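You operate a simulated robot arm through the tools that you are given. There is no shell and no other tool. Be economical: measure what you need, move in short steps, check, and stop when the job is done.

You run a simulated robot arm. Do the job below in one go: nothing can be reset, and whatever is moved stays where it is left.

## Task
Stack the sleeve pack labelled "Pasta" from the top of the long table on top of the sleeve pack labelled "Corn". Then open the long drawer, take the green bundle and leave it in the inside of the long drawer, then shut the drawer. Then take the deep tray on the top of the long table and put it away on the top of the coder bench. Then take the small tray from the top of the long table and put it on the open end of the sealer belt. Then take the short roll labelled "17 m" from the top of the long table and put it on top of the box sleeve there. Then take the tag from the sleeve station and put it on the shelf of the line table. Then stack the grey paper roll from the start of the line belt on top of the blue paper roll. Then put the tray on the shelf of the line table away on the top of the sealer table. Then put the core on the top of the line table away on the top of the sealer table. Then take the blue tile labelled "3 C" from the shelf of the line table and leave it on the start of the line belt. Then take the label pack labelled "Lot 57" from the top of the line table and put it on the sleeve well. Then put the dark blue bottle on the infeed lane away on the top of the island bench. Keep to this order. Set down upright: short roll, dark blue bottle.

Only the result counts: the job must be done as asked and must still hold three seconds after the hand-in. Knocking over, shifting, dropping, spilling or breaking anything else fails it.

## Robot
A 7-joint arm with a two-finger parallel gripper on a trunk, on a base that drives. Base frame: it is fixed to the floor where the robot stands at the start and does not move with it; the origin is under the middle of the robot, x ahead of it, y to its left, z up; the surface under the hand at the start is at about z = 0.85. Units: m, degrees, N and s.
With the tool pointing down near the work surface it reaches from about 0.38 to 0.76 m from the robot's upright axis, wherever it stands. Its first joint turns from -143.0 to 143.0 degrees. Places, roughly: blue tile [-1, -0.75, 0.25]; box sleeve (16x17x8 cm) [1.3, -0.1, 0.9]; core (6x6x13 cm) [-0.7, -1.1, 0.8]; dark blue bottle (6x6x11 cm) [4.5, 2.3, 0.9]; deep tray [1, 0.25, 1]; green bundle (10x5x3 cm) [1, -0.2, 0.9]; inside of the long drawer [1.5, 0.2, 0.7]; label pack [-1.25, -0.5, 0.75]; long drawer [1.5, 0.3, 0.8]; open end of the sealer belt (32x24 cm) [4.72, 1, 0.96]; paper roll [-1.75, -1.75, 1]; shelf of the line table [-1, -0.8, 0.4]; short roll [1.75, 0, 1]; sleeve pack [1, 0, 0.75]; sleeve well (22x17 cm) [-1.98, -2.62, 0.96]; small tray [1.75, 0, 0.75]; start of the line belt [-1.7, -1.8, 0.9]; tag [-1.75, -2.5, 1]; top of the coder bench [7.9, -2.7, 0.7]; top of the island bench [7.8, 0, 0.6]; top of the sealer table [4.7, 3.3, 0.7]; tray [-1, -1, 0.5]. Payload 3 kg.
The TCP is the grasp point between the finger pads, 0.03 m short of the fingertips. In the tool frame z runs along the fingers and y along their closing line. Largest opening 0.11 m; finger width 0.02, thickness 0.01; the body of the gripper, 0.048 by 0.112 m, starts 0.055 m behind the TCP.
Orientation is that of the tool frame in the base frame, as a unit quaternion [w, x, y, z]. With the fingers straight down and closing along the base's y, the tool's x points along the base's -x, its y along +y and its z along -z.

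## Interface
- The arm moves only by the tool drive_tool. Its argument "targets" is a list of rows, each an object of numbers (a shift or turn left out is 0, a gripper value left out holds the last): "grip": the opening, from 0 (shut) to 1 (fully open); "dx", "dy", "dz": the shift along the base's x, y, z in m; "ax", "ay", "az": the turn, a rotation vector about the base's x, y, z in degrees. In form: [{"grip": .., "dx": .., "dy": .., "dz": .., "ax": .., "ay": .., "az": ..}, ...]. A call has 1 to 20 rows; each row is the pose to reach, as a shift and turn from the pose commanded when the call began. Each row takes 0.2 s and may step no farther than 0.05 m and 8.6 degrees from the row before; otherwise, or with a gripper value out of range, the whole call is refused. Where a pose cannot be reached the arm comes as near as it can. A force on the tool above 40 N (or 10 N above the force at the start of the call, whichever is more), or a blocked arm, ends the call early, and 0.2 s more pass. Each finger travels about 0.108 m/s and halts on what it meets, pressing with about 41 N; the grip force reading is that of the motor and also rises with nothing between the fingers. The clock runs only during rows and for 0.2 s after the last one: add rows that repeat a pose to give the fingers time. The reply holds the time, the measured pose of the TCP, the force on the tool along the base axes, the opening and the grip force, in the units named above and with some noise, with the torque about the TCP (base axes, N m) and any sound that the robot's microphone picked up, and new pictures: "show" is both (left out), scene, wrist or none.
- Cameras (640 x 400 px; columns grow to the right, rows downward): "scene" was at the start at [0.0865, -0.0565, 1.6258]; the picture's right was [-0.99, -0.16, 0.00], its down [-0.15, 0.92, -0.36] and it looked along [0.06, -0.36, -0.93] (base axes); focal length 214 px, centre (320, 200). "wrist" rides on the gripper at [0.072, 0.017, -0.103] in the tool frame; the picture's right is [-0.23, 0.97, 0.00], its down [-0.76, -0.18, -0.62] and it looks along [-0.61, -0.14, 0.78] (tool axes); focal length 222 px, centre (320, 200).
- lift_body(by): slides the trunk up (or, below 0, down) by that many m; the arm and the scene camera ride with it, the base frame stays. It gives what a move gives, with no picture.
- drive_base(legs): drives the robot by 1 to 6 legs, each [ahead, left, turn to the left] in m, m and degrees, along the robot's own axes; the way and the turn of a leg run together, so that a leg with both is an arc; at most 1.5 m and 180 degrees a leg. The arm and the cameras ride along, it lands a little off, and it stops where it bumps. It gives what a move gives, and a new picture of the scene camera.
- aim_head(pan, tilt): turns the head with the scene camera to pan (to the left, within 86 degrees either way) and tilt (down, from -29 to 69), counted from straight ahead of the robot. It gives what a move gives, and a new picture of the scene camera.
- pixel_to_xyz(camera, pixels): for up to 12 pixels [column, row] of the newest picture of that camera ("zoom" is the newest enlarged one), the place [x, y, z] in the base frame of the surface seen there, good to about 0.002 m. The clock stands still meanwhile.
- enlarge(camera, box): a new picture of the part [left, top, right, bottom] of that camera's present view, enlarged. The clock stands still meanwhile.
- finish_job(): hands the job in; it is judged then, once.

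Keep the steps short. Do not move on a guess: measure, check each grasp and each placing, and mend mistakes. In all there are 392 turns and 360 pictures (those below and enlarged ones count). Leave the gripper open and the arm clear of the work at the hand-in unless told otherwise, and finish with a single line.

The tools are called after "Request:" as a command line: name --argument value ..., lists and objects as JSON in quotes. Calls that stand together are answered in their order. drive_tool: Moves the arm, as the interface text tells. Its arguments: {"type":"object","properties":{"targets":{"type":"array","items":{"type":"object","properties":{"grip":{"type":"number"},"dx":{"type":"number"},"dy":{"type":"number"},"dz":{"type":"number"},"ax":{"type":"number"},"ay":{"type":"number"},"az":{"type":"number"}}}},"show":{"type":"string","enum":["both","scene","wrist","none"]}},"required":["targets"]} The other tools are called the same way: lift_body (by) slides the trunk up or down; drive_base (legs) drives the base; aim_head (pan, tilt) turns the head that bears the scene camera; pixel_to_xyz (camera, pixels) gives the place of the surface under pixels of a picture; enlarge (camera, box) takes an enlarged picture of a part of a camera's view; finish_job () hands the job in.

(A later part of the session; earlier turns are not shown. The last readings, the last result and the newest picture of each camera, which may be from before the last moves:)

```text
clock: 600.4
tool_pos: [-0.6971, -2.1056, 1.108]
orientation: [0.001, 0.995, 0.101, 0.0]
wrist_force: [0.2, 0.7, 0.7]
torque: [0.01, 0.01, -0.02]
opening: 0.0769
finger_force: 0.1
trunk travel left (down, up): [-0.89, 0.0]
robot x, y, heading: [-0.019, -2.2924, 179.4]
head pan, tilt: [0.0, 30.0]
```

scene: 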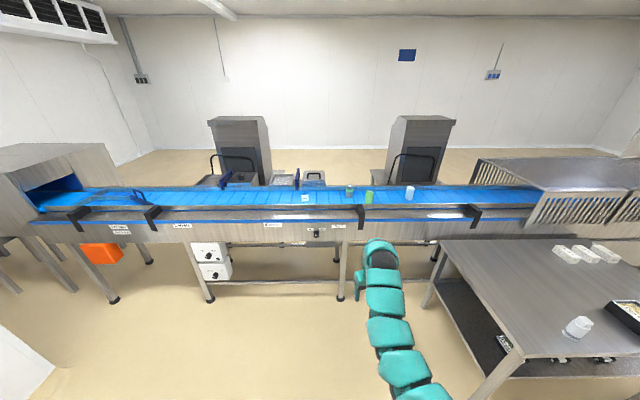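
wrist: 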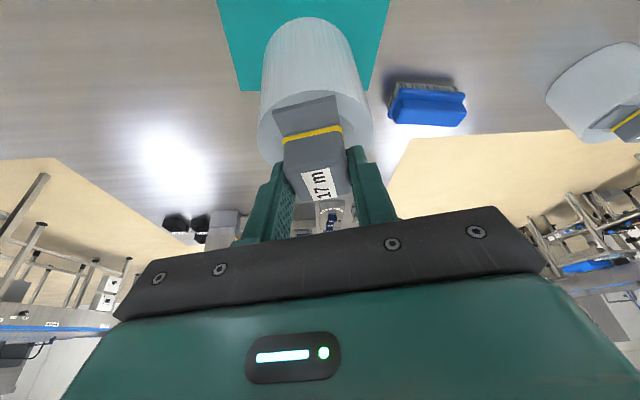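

Request:
enlarge --camera "scene" --box '[190, 150, 450, 250]'

Request:
pixel_to_xyz --camera "scene" --pixels '[[305, 198], [349, 192], [369, 197], [409, 193], [315, 186], [285, 186], [325, 215], [325, 206], [300, 195], [255, 180], [365, 215], [325, 232]]'

```text
2.46 times, centred on (320, 200) of scene
```

zoom: 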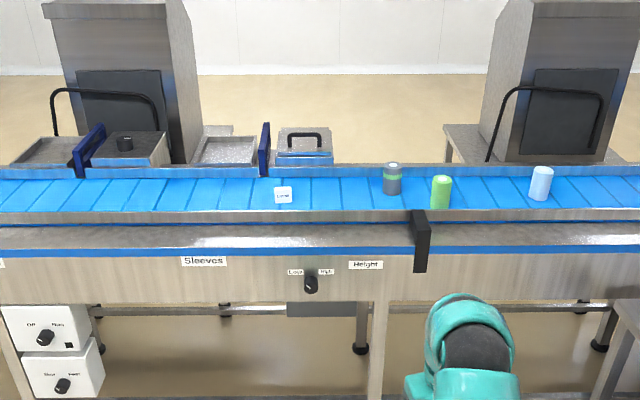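

```text
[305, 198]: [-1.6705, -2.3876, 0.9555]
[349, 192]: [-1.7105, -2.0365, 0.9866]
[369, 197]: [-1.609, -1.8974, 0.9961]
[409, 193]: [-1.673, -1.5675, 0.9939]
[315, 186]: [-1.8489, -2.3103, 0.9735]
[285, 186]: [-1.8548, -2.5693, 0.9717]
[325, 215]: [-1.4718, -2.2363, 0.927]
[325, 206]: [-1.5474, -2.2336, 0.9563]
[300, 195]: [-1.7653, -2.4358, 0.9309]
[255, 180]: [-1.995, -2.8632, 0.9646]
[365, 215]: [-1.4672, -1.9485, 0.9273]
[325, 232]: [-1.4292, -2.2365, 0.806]
```

Request:
enlarge --camera "scene" --box '[265, 165, 335, 210]'

Request:
enlarge --camera "scene" --box '[335, 170, 435, 220]'

```text
8.89 times, centred on (300, 188) of scene
```

zoom: 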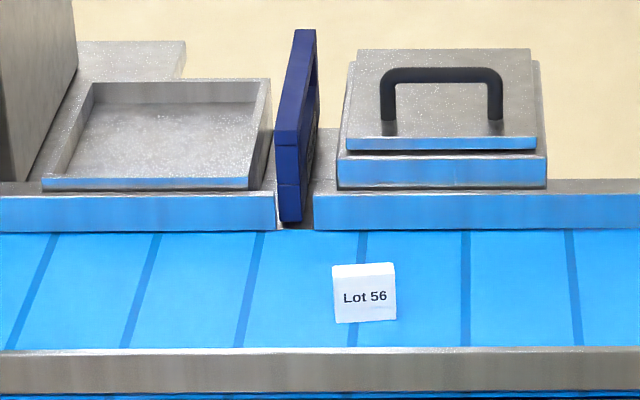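

```text
6.40 times, centred on (385, 195) of scene
```

zoom: 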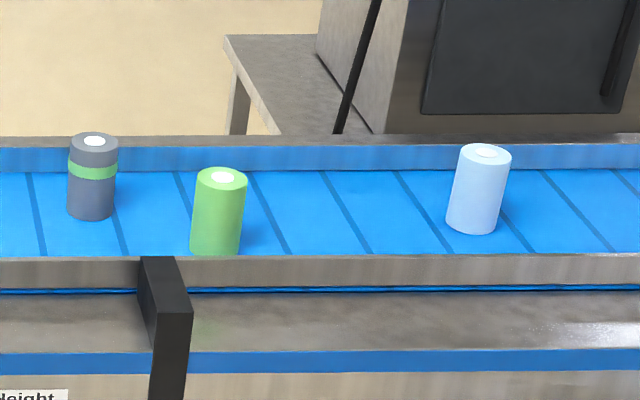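

Request:
enlarge --camera "scene" --box '[295, 188, 315, 204]'

```text
16.00 times, centred on (305, 196) of scene
```

zoom: 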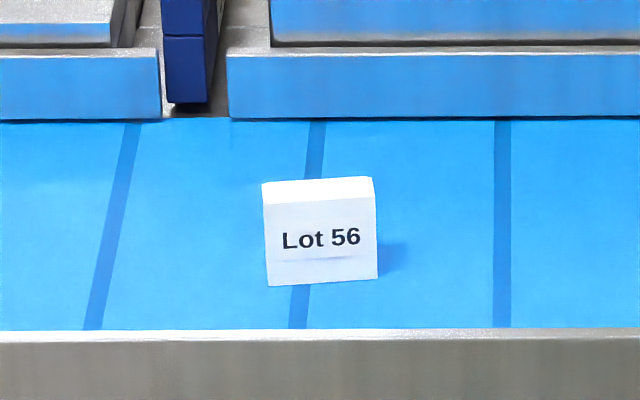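

Request:
pixel_to_xyz --camera "zoom" --pixels '[[265, 190], [370, 182], [272, 282], [375, 275], [268, 205], [372, 200], [320, 240], [320, 190], [320, 265], [310, 300], [320, 280], [320, 195]]'

```text
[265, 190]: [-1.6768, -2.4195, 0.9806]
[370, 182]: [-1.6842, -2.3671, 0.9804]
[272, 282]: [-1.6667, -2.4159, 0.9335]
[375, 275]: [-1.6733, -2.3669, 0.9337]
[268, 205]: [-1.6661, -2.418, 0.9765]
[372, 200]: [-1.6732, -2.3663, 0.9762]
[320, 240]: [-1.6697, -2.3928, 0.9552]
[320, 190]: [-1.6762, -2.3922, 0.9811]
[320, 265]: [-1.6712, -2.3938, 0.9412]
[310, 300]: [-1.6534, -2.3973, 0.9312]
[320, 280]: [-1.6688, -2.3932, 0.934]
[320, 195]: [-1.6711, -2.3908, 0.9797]
```

The tag "Lot 56" stands on the belt at about (-1.675, -2.392): 50 mm wide along y, ~18 mm thick, z 0.931–0.981, turned ~8°. I drive so the tool is over it.

Request:
drive_base --legs '[[1.0, 0.28, 0.6]]'

Request:
drive_tool --targets '[{"az": -2}, {"az": -4.4}]'

```text
clock: 605.7
tool_pos: [-1.6901, -2.3712, 1.1065]
orientation: [0.001, 0.995, 0.098, 0.0]
wrist_force: [-0.3, 0.7, 0.3]
torque: [-0.05, 0.02, -0.02]
opening: 0.077
finger_force: 0.0
trunk travel left (down, up): [-0.89, 0.0]
robot x, y, heading: [-1.0106, -2.5613, 179.2]
head pan, tilt: [0.0, 30.0]
```

scene: 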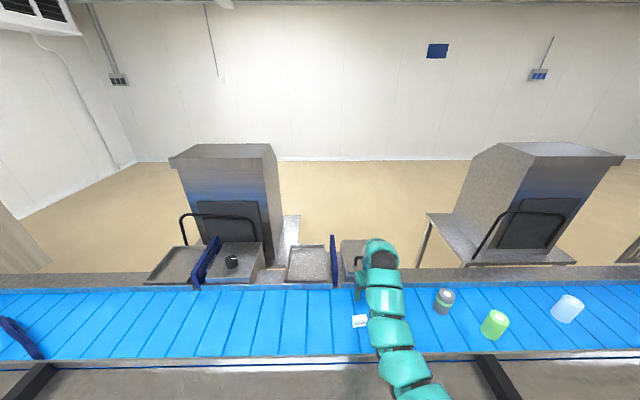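

```text
clock: 606.3
tool_pos: [-1.6902, -2.3708, 1.1059]
orientation: [0.001, 0.998, 0.061, -0.001]
wrist_force: [0.0, -0.3, -0.6]
torque: [0.05, 0.02, 0.0]
opening: 0.077
finger_force: 0.1
trunk travel left (down, up): [-0.89, 0.0]
robot x, y, heading: [-1.0147, -2.5571, 178.9]
head pan, tilt: [0.0, 30.0]
```

scene: 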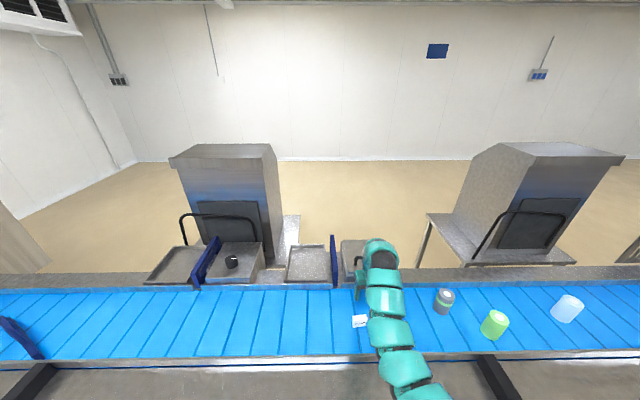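
wrist: 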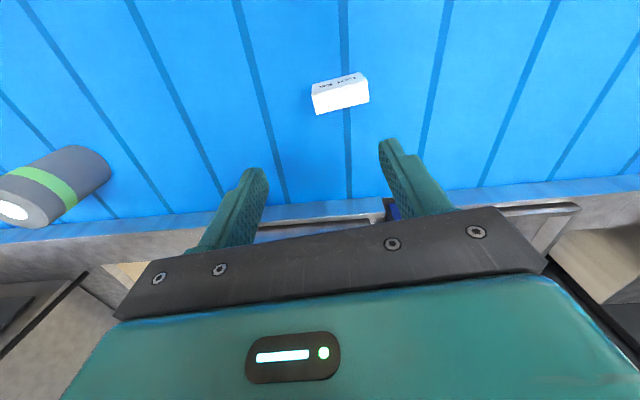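

Request:
pixel_to_xyz --camera "wrist" --pixels '[[313, 100], [368, 92], [317, 112], [365, 103], [340, 100], [314, 85], [362, 75]]'

```text
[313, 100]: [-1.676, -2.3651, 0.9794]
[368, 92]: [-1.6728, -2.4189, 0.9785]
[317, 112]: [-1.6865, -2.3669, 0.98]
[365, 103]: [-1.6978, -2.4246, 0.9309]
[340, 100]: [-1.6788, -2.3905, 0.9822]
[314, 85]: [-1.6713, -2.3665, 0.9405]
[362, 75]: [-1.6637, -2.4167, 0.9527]
```

Tag centre (-1.678, -2.392). Move over and descend to z≈0.966, then grip its 50 mm width.

Request:
drive_tool --targets '[{"dx": 0.006, "dy": -0.01, "az": -1.5, "dz": -0.02}, {"dx": 0.012, "dy": -0.021, "az": -3, "dz": -0.05}, {"dx": 0.012, "dy": -0.021, "az": -3, "dz": -0.085}]' --show "wrist"

```text
clock: 607.1
tool_pos: [-1.6788, -2.3898, 1.0226]
orientation: [0.002, 0.999, 0.034, 0.0]
wrist_force: [0.3, 0.6, 1.4]
torque: [0.0, 0.0, 0.01]
opening: 0.0768
finger_force: 0.1
trunk travel left (down, up): [-0.89, 0.0]
robot x, y, heading: [-1.0105, -2.5575, 179.3]
head pan, tilt: [0.0, 30.0]
```

wrist: 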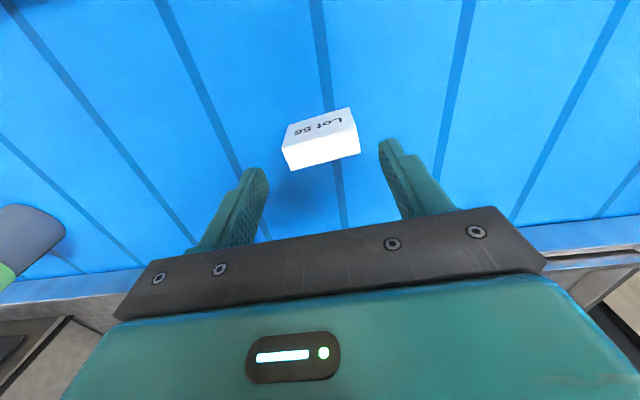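

Request:
drive_tool --targets '[{"dz": -0.03}, {"dz": -0.056, "dy": -0.002}, {"dz": -0.056, "dy": -0.002, "grip": 0.3}, {"dz": -0.056, "dy": -0.002, "grip": 0.3}, {"dz": -0.056, "dy": -0.002, "grip": 0.3}]' --show "wrist"

```text
clock: 608.3
tool_pos: [-1.6776, -2.3936, 0.9642]
orientation: [0.001, 0.999, 0.033, 0.0]
wrist_force: [-1.0, 0.4, -0.1]
torque: [-0.02, 0.01, -0.01]
opening: 0.0541
finger_force: 40.9
trunk travel left (down, up): [-0.89, 0.0]
robot x, y, heading: [-1.0114, -2.5577, 179.2]
head pan, tilt: [0.0, 30.0]
```

wrist: 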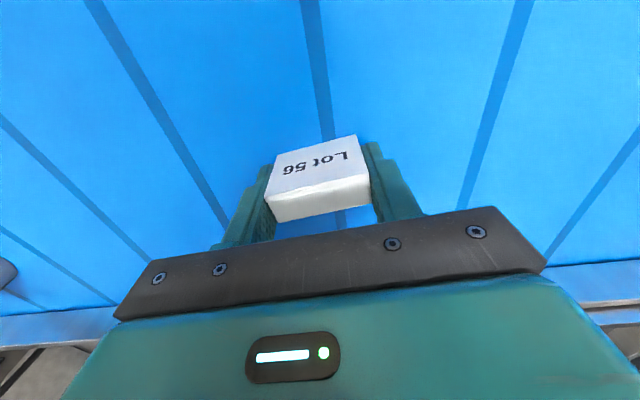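

Gripped (54 mm). Lift and drive to the east side of the line table.

Request:
drive_tool --targets '[{"dz": 0.04}, {"dz": 0.09}, {"dz": 0.12}]' --show "none"

Request:
drive_base --legs '[[-1.15, 0, 0.8], [0, -0.9, 0], [0, -0.95, 0]]'

Request:
lift_body --by -0.5

Request:
aim_head --pan 0 --tilt 35

```text
clock: 609.1
tool_pos: [-1.6788, -2.3916, 1.0844]
orientation: [0.002, 0.999, 0.035, 0.001]
wrist_force: [0.8, 0.2, 0.1]
torque: [0.03, -0.03, -0.01]
opening: 0.0538
finger_force: 41.0
trunk travel left (down, up): [-0.89, 0.0]
robot x, y, heading: [-1.0111, -2.5551, 179.2]
head pan, tilt: [0.0, 30.0]
```

```text
clock: 623.9
tool_pos: [-0.5281, -0.5565, 1.0863]
orientation: [0.002, 0.999, 0.041, 0.001]
wrist_force: [-0.2, 0.6, -0.5]
torque: [-0.04, -0.01, -0.01]
opening: 0.0535
finger_force: 40.6
trunk travel left (down, up): [-0.89, 0.0]
robot x, y, heading: [0.1432, -0.7102, 179.8]
head pan, tilt: [0.0, 30.0]
```

scene: 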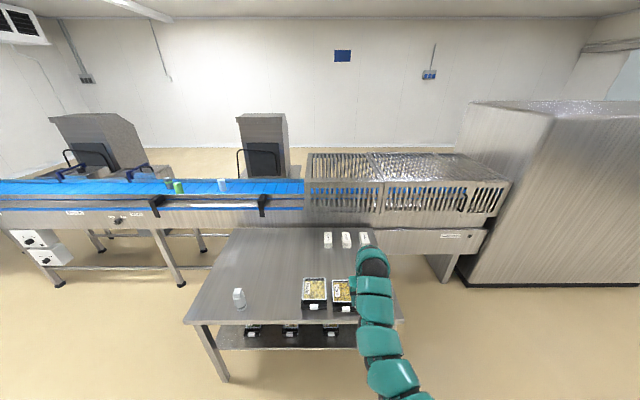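

```text
refused: -0.5 is not a number from -0.4 to 0.4
```

```text
clock: 624.5
tool_pos: [-0.5273, -0.5554, 1.0864]
orientation: [0.002, 0.999, 0.041, 0.001]
wrist_force: [0.0, -0.3, 0.0]
torque: [-0.01, -0.05, 0.01]
opening: 0.0533
finger_force: 41.8
trunk travel left (down, up): [-0.89, 0.0]
robot x, y, heading: [0.1405, -0.713, 179.7]
head pan, tilt: [0.0, 35.0]
```

scene: 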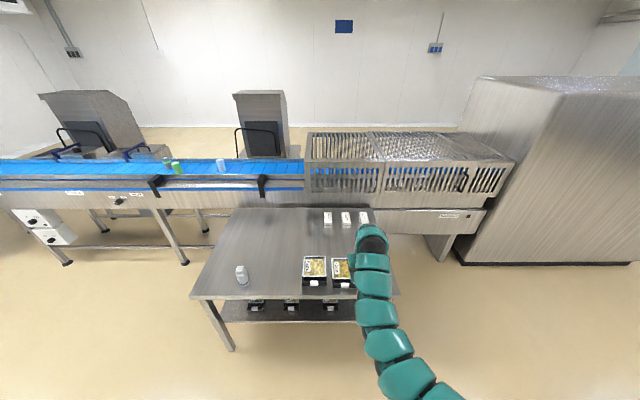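

Back off 0.2 m and lower the trunk to see the shelf.

Request:
drive_base --legs '[[-0.25, 0, 0]]'

Request:
lift_body --by -0.4

Request:
lift_body --by -0.35

Request:
aim_head --pan 0 --tilt 25

```text
clock: 626.3
tool_pos: [-0.2793, -0.5554, 1.0862]
orientation: [0.002, 0.999, 0.04, 0.001]
wrist_force: [-0.2, 0.7, 0.3]
torque: [0.04, 0.05, -0.02]
opening: 0.0534
finger_force: 41.1
trunk travel left (down, up): [-0.89, 0.0]
robot x, y, heading: [0.39, -0.7117, 179.7]
head pan, tilt: [0.0, 35.0]
```

scene: 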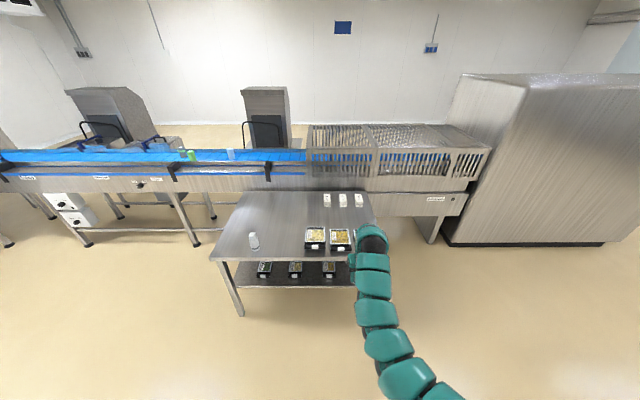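

```text
clock: 630.1
tool_pos: [-0.2788, -0.5542, 0.6864]
orientation: [0.002, 0.999, 0.04, 0.0]
wrist_force: [0.1, -0.2, -0.1]
torque: [0.0, 0.01, 0.02]
opening: 0.0533
finger_force: 40.5
trunk travel left (down, up): [-0.49, 0.4]
robot x, y, heading: [0.3918, -0.7143, 179.8]
head pan, tilt: [0.0, 35.0]
```

```text
clock: 633.6
tool_pos: [-0.2796, -0.5575, 0.3359]
orientation: [0.003, 0.999, 0.04, 0.001]
wrist_force: [-0.2, 0.2, -0.9]
torque: [0.02, 0.02, 0.01]
opening: 0.0534
finger_force: 41.5
trunk travel left (down, up): [-0.14, 0.75]
robot x, y, heading: [0.3903, -0.7115, 179.6]
head pan, tilt: [0.0, 35.0]
```

```text
clock: 634.3
tool_pos: [-0.2797, -0.556, 0.3371]
orientation: [0.002, 0.999, 0.04, 0.002]
wrist_force: [-0.5, 0.2, 0.0]
torque: [-0.03, -0.01, 0.0]
opening: 0.0535
finger_force: 41.0
trunk travel left (down, up): [-0.14, 0.75]
robot x, y, heading: [0.3934, -0.7108, 179.8]
head pan, tilt: [0.0, 25.0]
```

scene: 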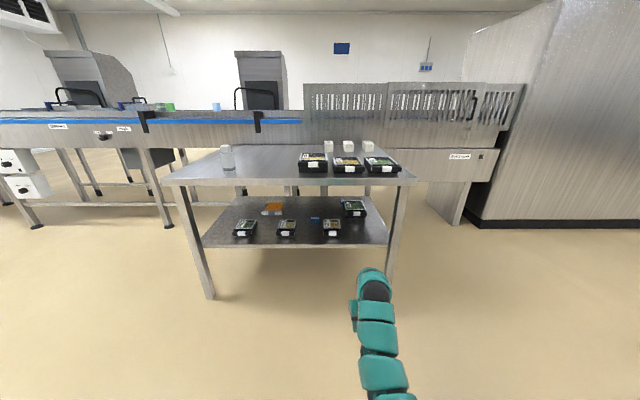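

Request:
enlarge --camera "scene" --box '[190, 180, 410, 260]'

Request:
pixel_to_xyz --camera "scene" --pixels '[[203, 246], [389, 245], [245, 228], [287, 229], [332, 228], [272, 208], [315, 217], [354, 209], [265, 240], [300, 200], [165, 183], [415, 183]]'

```text
2.91 times, centred on (300, 220) of scene
```

zoom: 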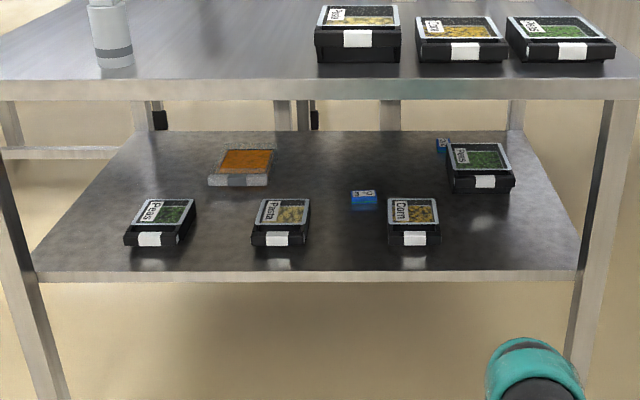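

```text
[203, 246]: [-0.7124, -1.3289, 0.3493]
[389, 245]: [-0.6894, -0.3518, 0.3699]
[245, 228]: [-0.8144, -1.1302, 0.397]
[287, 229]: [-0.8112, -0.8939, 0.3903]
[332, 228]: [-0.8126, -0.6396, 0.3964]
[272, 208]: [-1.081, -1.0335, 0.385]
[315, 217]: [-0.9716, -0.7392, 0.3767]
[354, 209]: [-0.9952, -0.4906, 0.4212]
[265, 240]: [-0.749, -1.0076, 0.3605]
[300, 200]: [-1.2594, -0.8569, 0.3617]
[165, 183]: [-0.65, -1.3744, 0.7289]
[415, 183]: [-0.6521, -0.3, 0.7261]
```

Shelf surface z=0.36, front edge x≈-0.70, tabletop underside ~0.70. The unlabelled orange tray at (-1.08,-1.03) fits "tray". I'll lay the tag at the free spot (-0.77, -0.48) with the hand pitched ~65° forward. Pitch here in free air.

Request:
drive_tool --targets '[{"ay": 7.2, "dz": 0.03}, {"ay": 14.4, "dz": 0.06}, {"ay": 21.6, "dz": 0.09}, {"ay": 28.8, "dz": 0.11}, {"ay": 36, "dz": 0.11, "dx": -0.01}, {"ay": 43.2, "dz": 0.11, "dx": -0.02}, {"ay": 50.4, "dz": 0.11, "dx": -0.03}, {"ay": 57.6, "dz": 0.11, "dx": -0.04}, {"ay": 65, "dz": 0.11, "dx": -0.05}]'

```text
clock: 636.3
tool_pos: [-0.4406, -0.5582, 0.4006]
orientation: [-0.021, 0.843, 0.035, -0.536]
wrist_force: [-0.1, -0.6, 0.2]
torque: [0.02, -0.02, 0.02]
opening: 0.0533
finger_force: 41.3
out of reach, approached as far as the arm can: row 1, 2, 3, 4, 5, 6, 7, 8, 9
trunk travel left (down, up): [-0.14, 0.75]
robot x, y, heading: [0.3907, -0.715, 179.8]
head pan, tilt: [0.0, 25.0]
```

scene: 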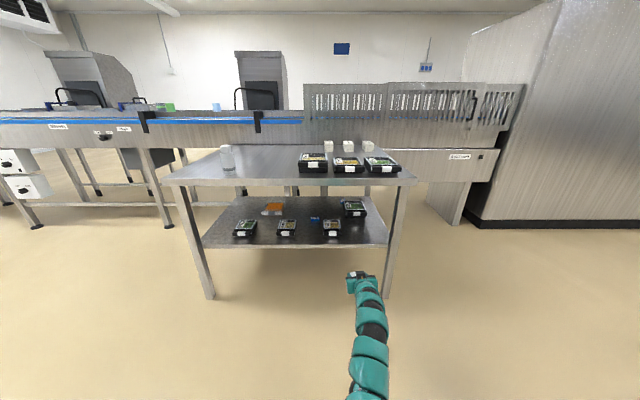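
wrist: 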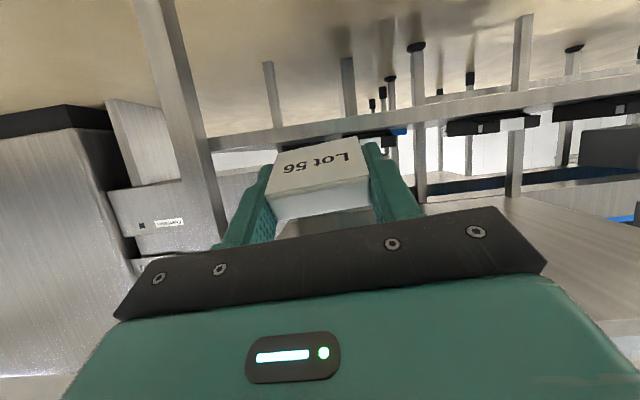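

Pitched 65°. Raise 3 cm and drive in 0.33 m ahead, 0.08 m right.

Request:
drive_tool --targets '[{"dz": 0.015}, {"dz": 0.03}]' --show "none"

Request:
drive_base --legs '[[0, -0.075, 0], [0.32, 0, 0]]'

Request:
enlarge --camera "wrist" --box '[0, 0, 640, 400]'

```text
clock: 636.9
tool_pos: [-0.4504, -0.5574, 0.4275]
orientation: [-0.021, 0.842, 0.035, -0.537]
wrist_force: [-0.2, 0.5, -0.5]
torque: [-0.02, -0.01, -0.02]
opening: 0.0534
finger_force: 40.8
out of reach, approached as far as the arm can: row 1, 2
trunk travel left (down, up): [-0.14, 0.75]
robot x, y, heading: [0.393, -0.7169, 180.0]
head pan, tilt: [0.0, 25.0]
```

```text
clock: 639.6
tool_pos: [-0.769, -0.4799, 0.4265]
orientation: [-0.02, 0.843, 0.034, -0.536]
wrist_force: [0.0, 0.5, -0.4]
torque: [-0.03, -0.02, 0.02]
opening: 0.0533
finger_force: 41.4
trunk travel left (down, up): [-0.14, 0.75]
robot x, y, heading: [0.071, -0.6373, 179.6]
head pan, tilt: [0.0, 25.0]
```

scene: 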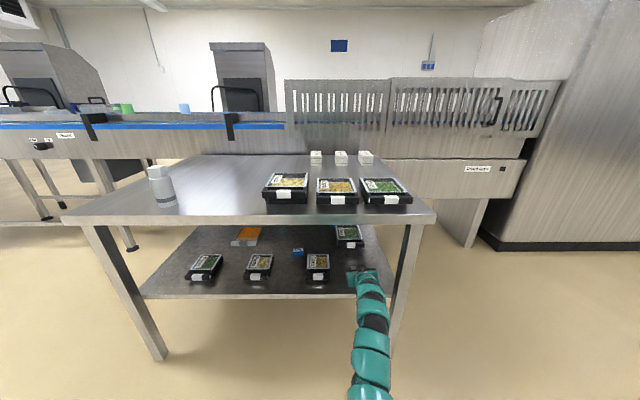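

```text
1.00 times, centred on (320, 200) of wrist (not enlarged: the box is as wide or as high as the picture)
```

zoom: 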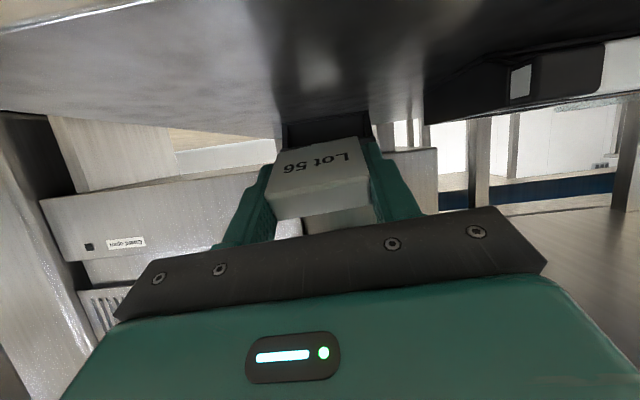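

Tag is over the free shelf spot. Pitch 13° more (flatter) and lower to about z 0.38.

Request:
drive_tool --targets '[{"ay": 6.5}, {"ay": 13, "dz": -0.01}, {"ay": 13, "dz": -0.025}, {"ay": 13, "dz": -0.038}, {"ay": 13, "dz": -0.043}]' --show "scene"

```text
clock: 640.9
tool_pos: [-0.7684, -0.4792, 0.3829]
orientation: [-0.026, 0.777, 0.03, -0.628]
wrist_force: [-0.2, 0.1, -0.7]
torque: [0.02, -0.01, 0.0]
opening: 0.0531
finger_force: 41.2
trunk travel left (down, up): [-0.14, 0.75]
robot x, y, heading: [0.069, -0.6402, 179.7]
head pan, tilt: [0.0, 25.0]
```

scene: 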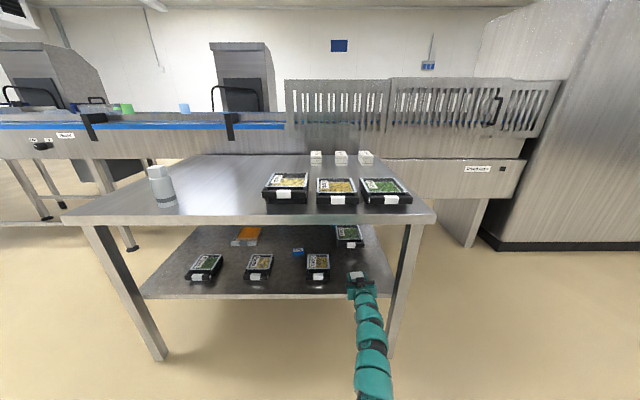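

Lower in 2 mm steps until contact.

Request:
drive_tool --targets '[{"dz": -0.002}, {"dz": -0.004}, {"dz": -0.006}]' --show "none"

Request:
drive_tool --targets '[{"dz": -0.002}]' --show "none"

```text
clock: 641.6
tool_pos: [-0.7695, -0.4783, 0.3793]
orientation: [-0.025, 0.776, 0.031, -0.629]
wrist_force: [-1.3, 0.8, 9.8]
torque: [-0.28, 0.43, 0.01]
opening: 0.0535
finger_force: 41.1
trunk travel left (down, up): [-0.14, 0.75]
robot x, y, heading: [0.069, -0.6405, 179.6]
head pan, tilt: [0.0, 25.0]
```

```text
clock: 642.0
tool_pos: [-0.7697, -0.4794, 0.3786]
orientation: [-0.024, 0.775, 0.031, -0.63]
wrist_force: [-0.1, -0.2, 19.9]
torque: [-0.57, 0.7, -0.05]
opening: 0.0535
finger_force: 40.5
trunk travel left (down, up): [-0.14, 0.75]
robot x, y, heading: [0.0714, -0.6413, 180.0]
head pan, tilt: [0.0, 25.0]
```

Contact. Ease up 2 mm, open, and withdraw straight back.

Request:
drive_tool --targets '[{"dz": 0.003}, {"dz": 0.003, "grip": 0.65}, {"dz": 0.003, "grip": 0.8}, {"dz": 0.003, "grip": 0.8}, {"dz": 0.006, "dx": 0.04}, {"dz": 0.012, "dx": 0.08}, {"dz": 0.02, "dx": 0.11}]'

```text
clock: 643.4
tool_pos: [-0.7348, -0.484, 0.3793]
orientation: [-0.019, 0.773, 0.029, -0.633]
wrist_force: [3.4, -0.9, 14.0]
torque: [-0.68, 0.26, 0.22]
opening: 0.0879
finger_force: 0.0
out of reach, approached as far as the arm can: row 5, 6
trunk travel left (down, up): [-0.14, 0.75]
robot x, y, heading: [0.0683, -0.6365, 179.9]
head pan, tilt: [0.0, 25.0]
stopped in row 6: the force on the tool passed its limit at 69 N (the readings are from after the stop); the commanded pose is now the measured one
```

scene: 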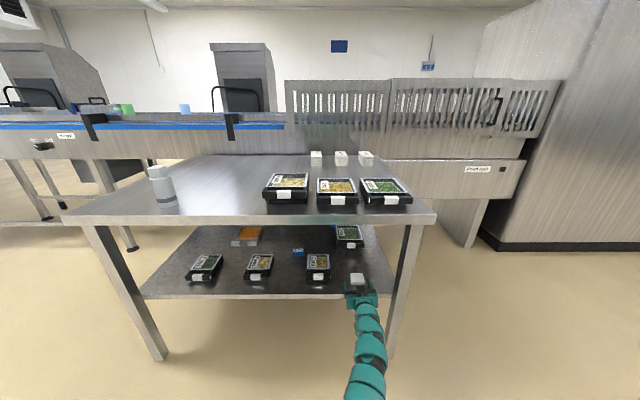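
wrist: 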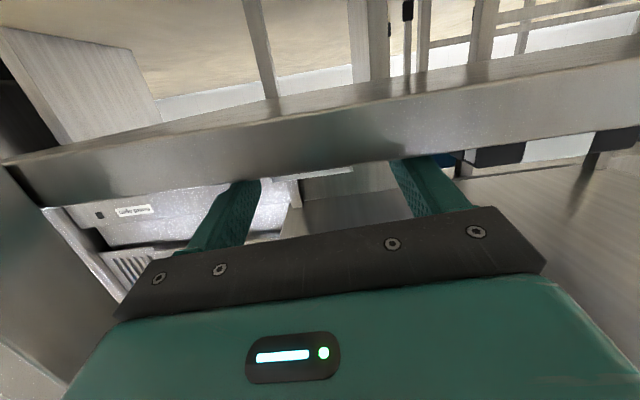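

The arm can't retract in this pose and pressed on the shelf. I lift the trunk 1.5 cm and withdraw with the base.

Request:
lift_body --by 0.015

Request:
drive_base --legs '[[-0.35, 0, 0]]'

Request:
enlarge --camera "scene" --box '[190, 180, 410, 260]'

```text
clock: 644.0
tool_pos: [-0.7346, -0.4832, 0.3914]
orientation: [-0.02, 0.774, 0.03, -0.632]
wrist_force: [0.0, 0.8, -0.3]
torque: [0.0, -0.02, 0.03]
opening: 0.088
finger_force: 0.1
trunk travel left (down, up): [-0.155, 0.735]
robot x, y, heading: [0.0683, -0.6403, 179.7]
head pan, tilt: [0.0, 25.0]
```

```text
clock: 646.3
tool_pos: [-0.3839, -0.487, 0.3904]
orientation: [-0.02, 0.774, 0.031, -0.632]
wrist_force: [-0.4, -0.6, 0.6]
torque: [0.0, 0.0, 0.0]
opening: 0.0881
finger_force: 0.1
trunk travel left (down, up): [-0.155, 0.735]
robot x, y, heading: [0.4238, -0.6438, 180.1]
head pan, tilt: [0.0, 25.0]
```

scene: 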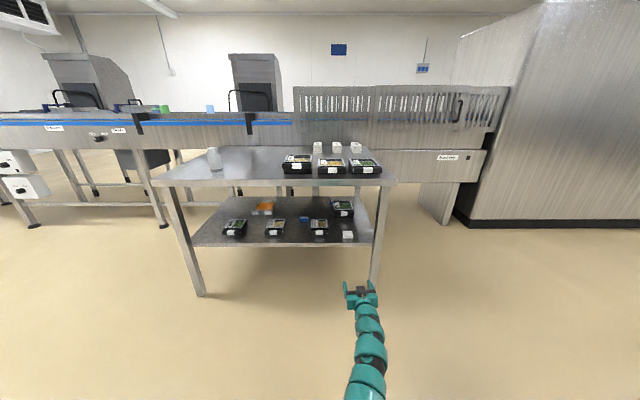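

```text
2.91 times, centred on (300, 220) of scene
```

zoom: 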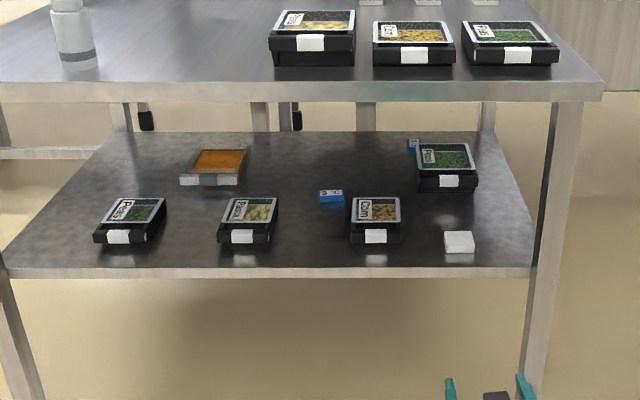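

Tag lies on the shelf. Next the paper rolls. I raise the trunk and pitch the hand back down.

Request:
lift_body --by 0.3

Request:
drive_tool --targets '[{"ay": -7.8, "dx": 0.015}, {"ay": -15.6, "dx": 0.03}, {"ay": -23.4, "dx": 0.05}, {"ay": -31.2, "dx": 0.07}, {"ay": -39, "dx": 0.09}, {"ay": -46.8, "dx": 0.1}, {"ay": -54.6, "dx": 0.11}, {"ay": -62.4, "dx": 0.12}, {"ay": -70.2, "dx": 0.13}, {"ay": -78, "dx": 0.14}]' --show "none"

Request:
lift_body --by 0.4

```text
clock: 649.3
tool_pos: [-0.3831, -0.4862, 0.691]
orientation: [-0.019, 0.774, 0.031, -0.632]
wrist_force: [-0.4, 0.4, -0.6]
torque: [0.04, 0.0, -0.01]
opening: 0.0881
finger_force: 0.0
trunk travel left (down, up): [-0.455, 0.435]
robot x, y, heading: [0.4236, -0.6398, 179.9]
head pan, tilt: [0.0, 25.0]
```

```text
clock: 651.5
tool_pos: [-0.2567, -0.4699, 0.6712]
orientation: [0.004, 0.999, 0.036, -0.003]
wrist_force: [-0.6, -0.5, 0.3]
torque: [0.05, -0.02, -0.01]
opening: 0.0881
finger_force: 0.1
out of reach, approached as far as the arm can: row 1, 2, 3, 4, 5, 6, 7, 8, 9, 10
trunk travel left (down, up): [-0.455, 0.435]
robot x, y, heading: [0.4235, -0.6418, 180.1]
head pan, tilt: [0.0, 25.0]
```

```text
clock: 655.4
tool_pos: [-0.2573, -0.4701, 1.0718]
orientation: [0.004, 0.999, 0.037, -0.005]
wrist_force: [0.1, 1.1, 1.2]
torque: [-0.01, -0.03, -0.03]
opening: 0.088
finger_force: 0.0
trunk travel left (down, up): [-0.855, 0.035]
robot x, y, heading: [0.4218, -0.6392, 180.2]
head pan, tilt: [0.0, 25.0]
```

Request:
drive_base --legs '[[0.37, 0, 0], [0, 0.8, 0], [0, 0.78, 0], [1.08, 0, 0]]'

Request:
aim_head --pan -10 --tilt 50

```text
clock: 670.6
tool_pos: [-1.7176, -2.0458, 1.0718]
orientation: [0.004, 0.999, 0.034, -0.004]
wrist_force: [0.1, 0.2, 0.6]
torque: [-0.01, 0.01, -0.01]
opening: 0.0883
finger_force: 0.0
trunk travel left (down, up): [-0.855, 0.035]
robot x, y, heading: [-1.0396, -2.2197, 179.6]
head pan, tilt: [0.0, 25.0]
```

scene: 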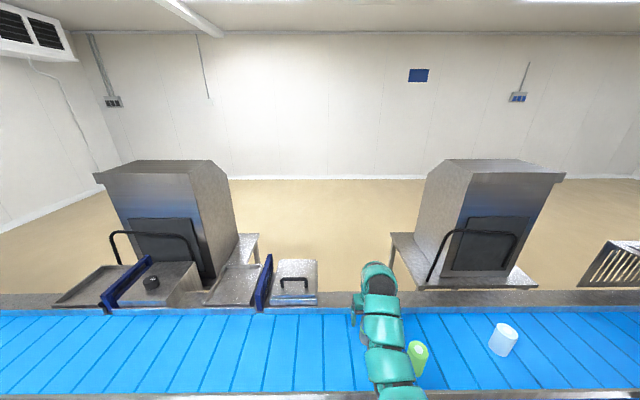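

```text
clock: 671.5
tool_pos: [-1.7173, -2.0462, 1.0719]
orientation: [0.003, 0.999, 0.034, -0.003]
wrist_force: [0.4, -0.6, 0.2]
torque: [0.02, -0.03, -0.01]
opening: 0.0881
finger_force: 0.0
trunk travel left (down, up): [-0.855, 0.035]
robot x, y, heading: [-1.0386, -2.2169, 179.5]
head pan, tilt: [-10.0, 50.0]
```

scene: 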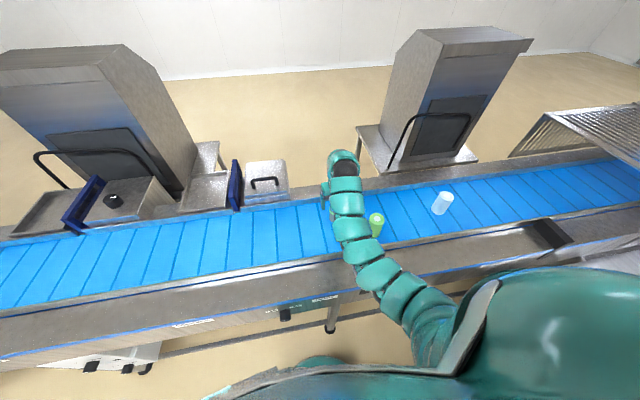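

Request:
enlarge --camera "wrist" --box '[0, 0, 640, 400]'

Request:
enlarge --camera "scene" --box '[410, 170, 480, 230]'

```text
1.00 times, centred on (320, 200) of wrist (not enlarged: the box is as wide or as high as the picture)
```

zoom: 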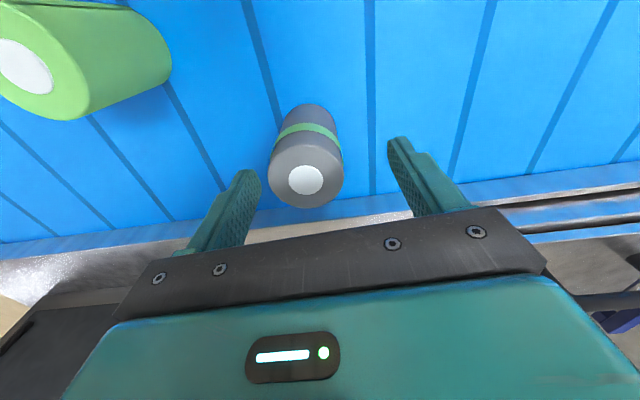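

```text
6.67 times, centred on (445, 200) of scene
```

zoom: 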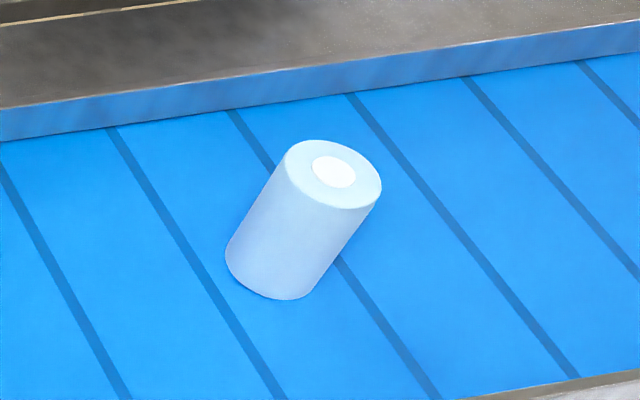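

Request:
pixel_to_xyz --camera "zoom" --pixels '[[288, 160], [379, 188], [330, 205], [338, 144], [333, 172], [230, 255], [290, 298], [310, 285]]'

Request:
pixel_to_xyz --camera "wrist" --pixels '[[272, 175], [342, 172], [305, 205], [306, 180], [300, 150], [285, 112], [325, 115], [305, 104]]'

```text
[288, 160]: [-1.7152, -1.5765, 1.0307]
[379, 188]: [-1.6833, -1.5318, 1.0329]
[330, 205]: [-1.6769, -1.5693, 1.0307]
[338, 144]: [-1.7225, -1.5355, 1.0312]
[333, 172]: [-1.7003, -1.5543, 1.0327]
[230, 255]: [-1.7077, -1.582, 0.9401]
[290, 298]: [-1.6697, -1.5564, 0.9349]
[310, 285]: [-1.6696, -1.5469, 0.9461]
```

```text
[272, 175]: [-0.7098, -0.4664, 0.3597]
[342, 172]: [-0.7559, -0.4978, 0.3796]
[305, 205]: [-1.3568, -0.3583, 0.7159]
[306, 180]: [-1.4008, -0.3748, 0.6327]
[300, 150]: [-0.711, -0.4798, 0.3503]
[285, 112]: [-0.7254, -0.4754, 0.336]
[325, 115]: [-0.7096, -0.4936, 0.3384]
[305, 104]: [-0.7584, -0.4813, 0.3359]
```

Request:
drive_tool --targets '[{"dz": 0.02}]' --show "wrist"

Request:
pixel_to_xyz --camera "wrist" --pixels '[[275, 160], [340, 158], [307, 190], [306, 165], [303, 130], [285, 98], [325, 98], [305, 90]]'

```text
clock: 671.9
tool_pos: [-1.727, -2.0462, 1.0835]
orientation: [0.004, 0.999, 0.035, -0.004]
wrist_force: [-0.8, -0.1, -0.5]
torque: [-0.01, 0.01, 0.01]
opening: 0.0882
finger_force: 0.1
out of reach, approached as far as the arm can: row 1
trunk travel left (down, up): [-0.855, 0.035]
robot x, y, heading: [-1.0392, -2.2175, 179.7]
head pan, tilt: [-10.0, 50.0]
```

wrist: 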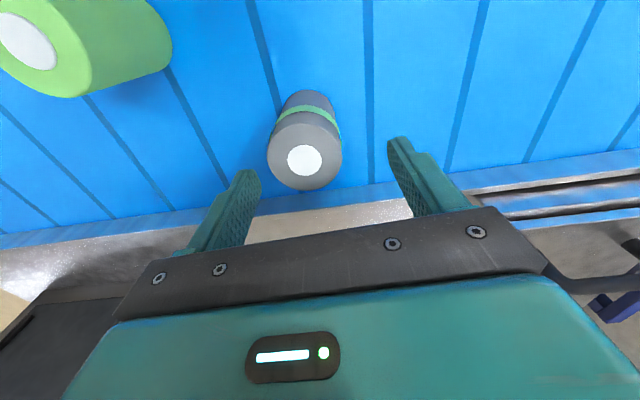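

```text
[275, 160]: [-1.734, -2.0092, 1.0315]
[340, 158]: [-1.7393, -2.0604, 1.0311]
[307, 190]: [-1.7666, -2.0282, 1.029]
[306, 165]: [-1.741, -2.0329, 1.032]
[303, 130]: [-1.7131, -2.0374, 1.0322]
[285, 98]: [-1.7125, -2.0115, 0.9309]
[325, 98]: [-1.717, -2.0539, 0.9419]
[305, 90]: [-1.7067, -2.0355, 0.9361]
```

Grey roll: centre (-1.738, -2.034), top 1.031, radius ~0.029. Blue: centre (-1.700, -1.554), top 1.031. Open fully, centre and descend.

Request:
drive_tool --targets '[{"dx": -0.006, "dy": 0.006, "grip": 1}, {"dx": -0.011, "dy": 0.012, "dz": -0.01}, {"dx": -0.011, "dy": 0.012, "dz": -0.04}, {"dx": -0.011, "dy": 0.012, "dz": -0.07}, {"dx": -0.011, "dy": 0.012, "dz": -0.085}]' --show "wrist"

```text
clock: 673.1
tool_pos: [-1.7365, -2.0335, 0.998]
orientation: [0.004, 0.999, 0.036, -0.006]
wrist_force: [0.1, 0.0, 0.4]
torque: [0.03, -0.01, -0.01]
opening: 0.1101
finger_force: 0.1
trunk travel left (down, up): [-0.855, 0.035]
robot x, y, heading: [-1.0408, -2.2182, 179.7]
head pan, tilt: [-10.0, 50.0]
```

wrist: 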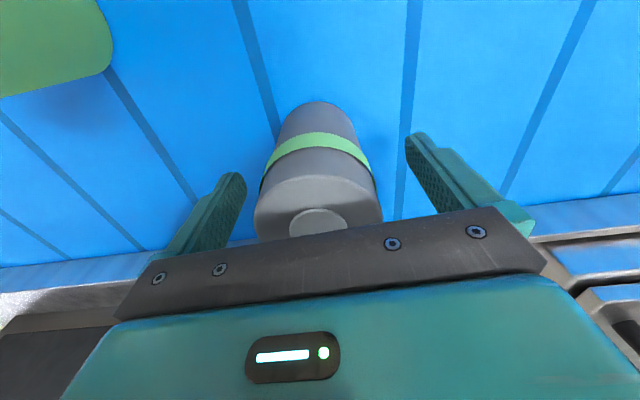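

No contact. Down 13 mm more to z 0.985 and close.

Request:
drive_tool --targets '[{"dz": -0.008}, {"dz": -0.013}, {"dz": -0.013, "grip": 0.4}, {"dz": -0.013, "grip": 0.4}, {"dz": -0.013, "grip": 0.4}, {"dz": -0.013, "grip": 0.4}]' --show "wrist"

```text
clock: 674.5
tool_pos: [-1.7352, -2.0331, 0.9853]
orientation: [0.004, 0.999, 0.035, -0.005]
wrist_force: [-0.6, 0.4, 0.3]
torque: [0.02, -0.01, -0.01]
opening: 0.0586
finger_force: 41.2
out of reach, approached as far as the arm can: row 2, 3, 4, 5, 6
trunk travel left (down, up): [-0.855, 0.035]
robot x, y, heading: [-1.0382, -2.2207, 179.4]
head pan, tilt: [-10.0, 50.0]
```

wrist: 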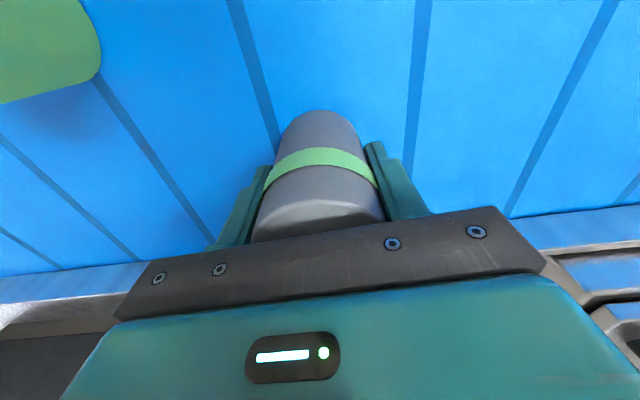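

Gripped. Lift by trunk and arm.

Request:
lift_body --by 0.035

Request:
drive_tool --targets '[{"dz": 0.03}, {"dz": 0.06}, {"dz": 0.09}, {"dz": 0.11}]'

```text
clock: 675.3
tool_pos: [-1.7351, -2.0322, 1.0203]
orientation: [0.004, 0.999, 0.035, -0.005]
wrist_force: [-0.8, 0.4, -1.3]
torque: [0.01, 0.03, -0.01]
opening: 0.0586
finger_force: 41.3
trunk travel left (down, up): [-0.89, 0.0]
robot x, y, heading: [-1.0407, -2.2196, 179.4]
head pan, tilt: [-10.0, 50.0]
```

```text
clock: 676.3
tool_pos: [-1.7321, -2.0247, 1.1272]
orientation: [0.005, 0.999, 0.036, -0.005]
wrist_force: [-0.6, 0.6, -1.8]
torque: [-0.02, 0.0, 0.02]
opening: 0.0588
finger_force: 41.1
out of reach, approached as far as the arm can: row 4
trunk travel left (down, up): [-0.89, 0.0]
robot x, y, heading: [-1.0409, -2.2145, 179.6]
head pan, tilt: [-10.0, 50.0]
```

scene: 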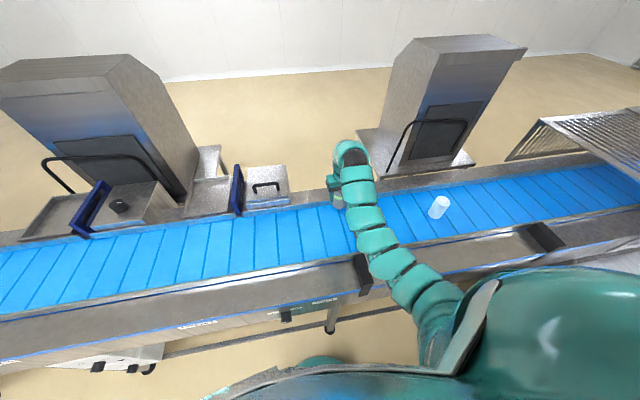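
wrist: 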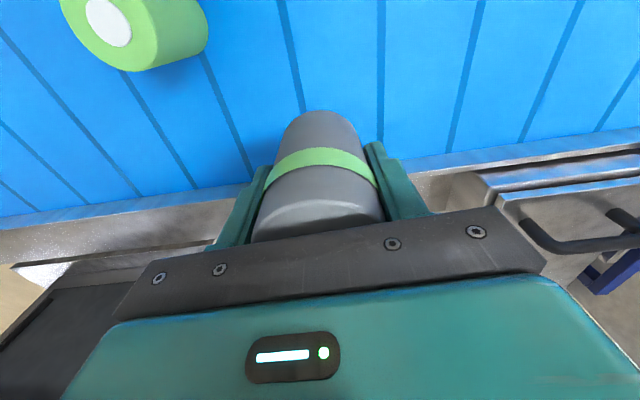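

Bottom at ~1.073, clear. Sidestep the base 0.47 m right to the blue roll.

Request:
drive_base --legs '[[-0.03, -0.46, 0]]'

Request:
drive_tool --targets '[{"dz": 0.001}]' --show "wrist"

```text
clock: 679.0
tool_pos: [-1.7016, -1.5673, 1.1247]
orientation: [0.005, 0.999, 0.037, -0.005]
wrist_force: [-0.5, 0.2, 0.0]
torque: [-0.01, -0.02, -0.01]
opening: 0.0588
finger_force: 41.3
trunk travel left (down, up): [-0.89, 0.0]
robot x, y, heading: [-1.0085, -1.7613, 179.9]
head pan, tilt: [-10.0, 50.0]
```

scene: 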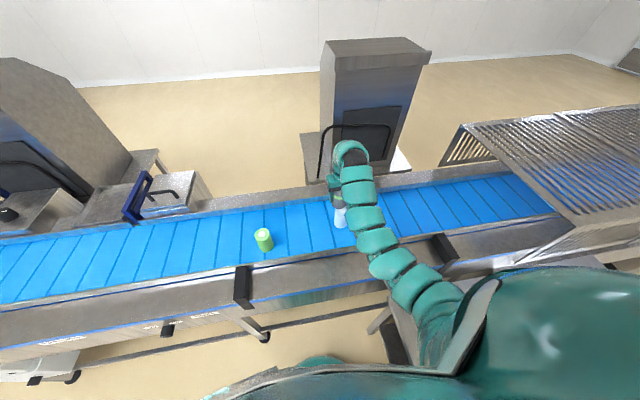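

```text
clock: 679.4
tool_pos: [-1.7013, -1.5696, 1.1271]
orientation: [0.004, 0.999, 0.038, -0.005]
wrist_force: [0.7, -0.5, -0.6]
torque: [0.0, 0.0, -0.02]
opening: 0.0587
finger_force: 40.8
trunk travel left (down, up): [-0.89, 0.0]
robot x, y, heading: [-1.0065, -1.7567, 179.6]
head pan, tilt: [-10.0, 50.0]
```

wrist: 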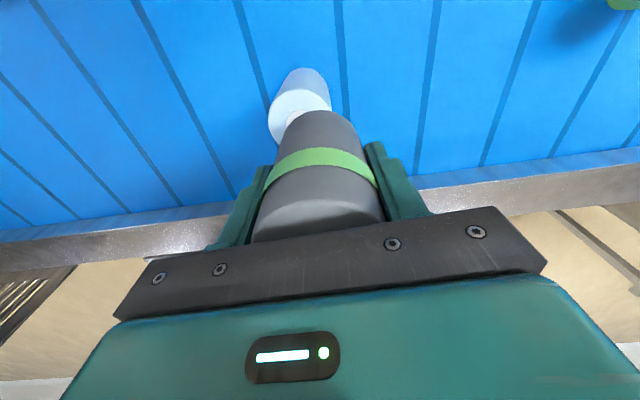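

Request:
pixel_to_xyz --camera "wrist" --pixels '[[271, 112], [330, 105], [280, 135], [300, 95], [302, 89], [273, 105]]'

Request:
enlarge --camera "scene" --box '[315, 170, 375, 240]'

```text
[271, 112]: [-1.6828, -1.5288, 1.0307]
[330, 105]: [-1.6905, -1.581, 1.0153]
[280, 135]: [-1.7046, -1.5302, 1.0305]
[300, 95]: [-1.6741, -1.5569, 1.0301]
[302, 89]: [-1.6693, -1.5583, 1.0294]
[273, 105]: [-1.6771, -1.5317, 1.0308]
```

```text
5.71 times, centred on (345, 205) of scene
```

zoom: 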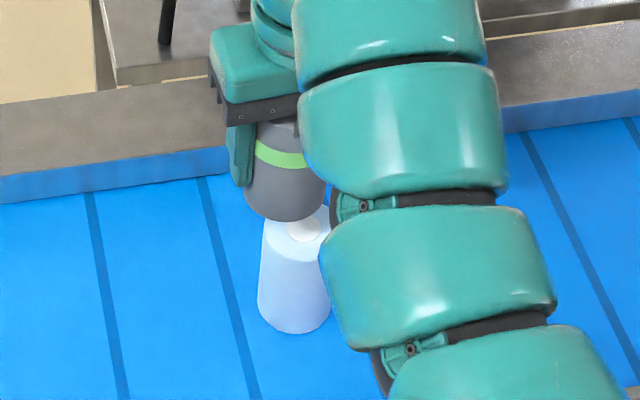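

Blue centre confirmed (-1.700, -1.555). Align and lower toward z 1.086.

Request:
drive_tool --targets '[{"dx": 0.004, "dy": 0.0155}, {"dx": 0.004, "dy": 0.0155, "dz": -0.02}, {"dx": 0.004, "dy": 0.0155, "dz": -0.035}, {"dx": 0.004, "dy": 0.0155, "dz": -0.038}]'

```text
clock: 680.4
tool_pos: [-1.6971, -1.5522, 1.09]
orientation: [0.004, 0.999, 0.038, -0.005]
wrist_force: [-0.7, 1.2, -0.5]
torque: [-0.02, 0.01, 0.01]
opening: 0.0585
finger_force: 40.9
out of reach, approached as far as the arm can: row 1
trunk travel left (down, up): [-0.89, 0.0]
robot x, y, heading: [-1.0093, -1.7596, 179.9]
head pan, tilt: [-10.0, 50.0]
```

scene: 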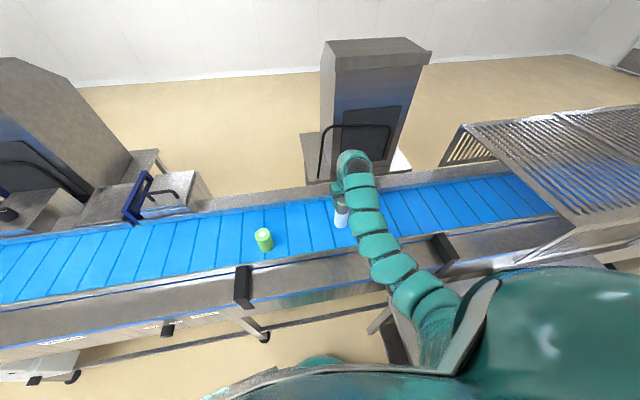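
wrist: 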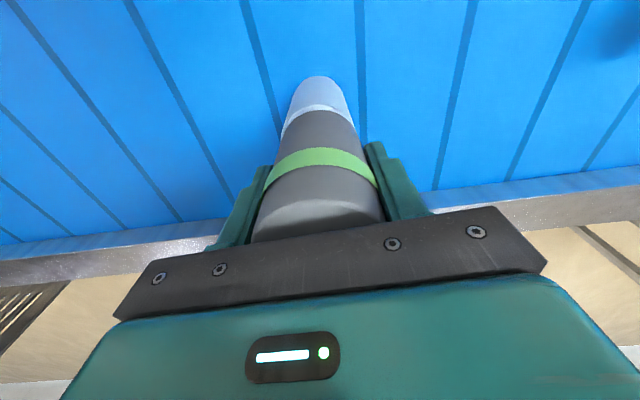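

Request:
enlarge --camera "scene" --box '[315, 170, 375, 240]'

Request:
drive_tool --targets '[{"dz": -0.003}, {"dz": -0.005}, {"dz": -0.006}]' --show "none"

```text
5.71 times, centred on (345, 205) of scene
```

zoom: 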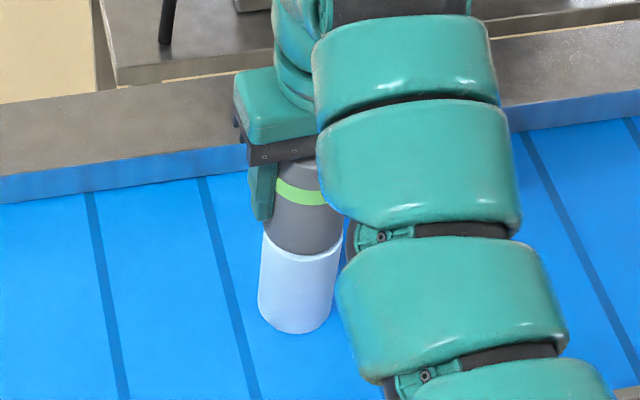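

```text
clock: 681.2
tool_pos: [-1.6959, -1.553, 1.0861]
orientation: [0.004, 0.999, 0.036, -0.007]
wrist_force: [-3.0, 1.5, 19.6]
torque: [0.37, 0.13, 0.01]
opening: 0.0588
finger_force: 41.3
trunk travel left (down, up): [-0.89, 0.0]
robot x, y, heading: [-1.0064, -1.7602, 179.6]
head pan, tilt: [-10.0, 50.0]
```

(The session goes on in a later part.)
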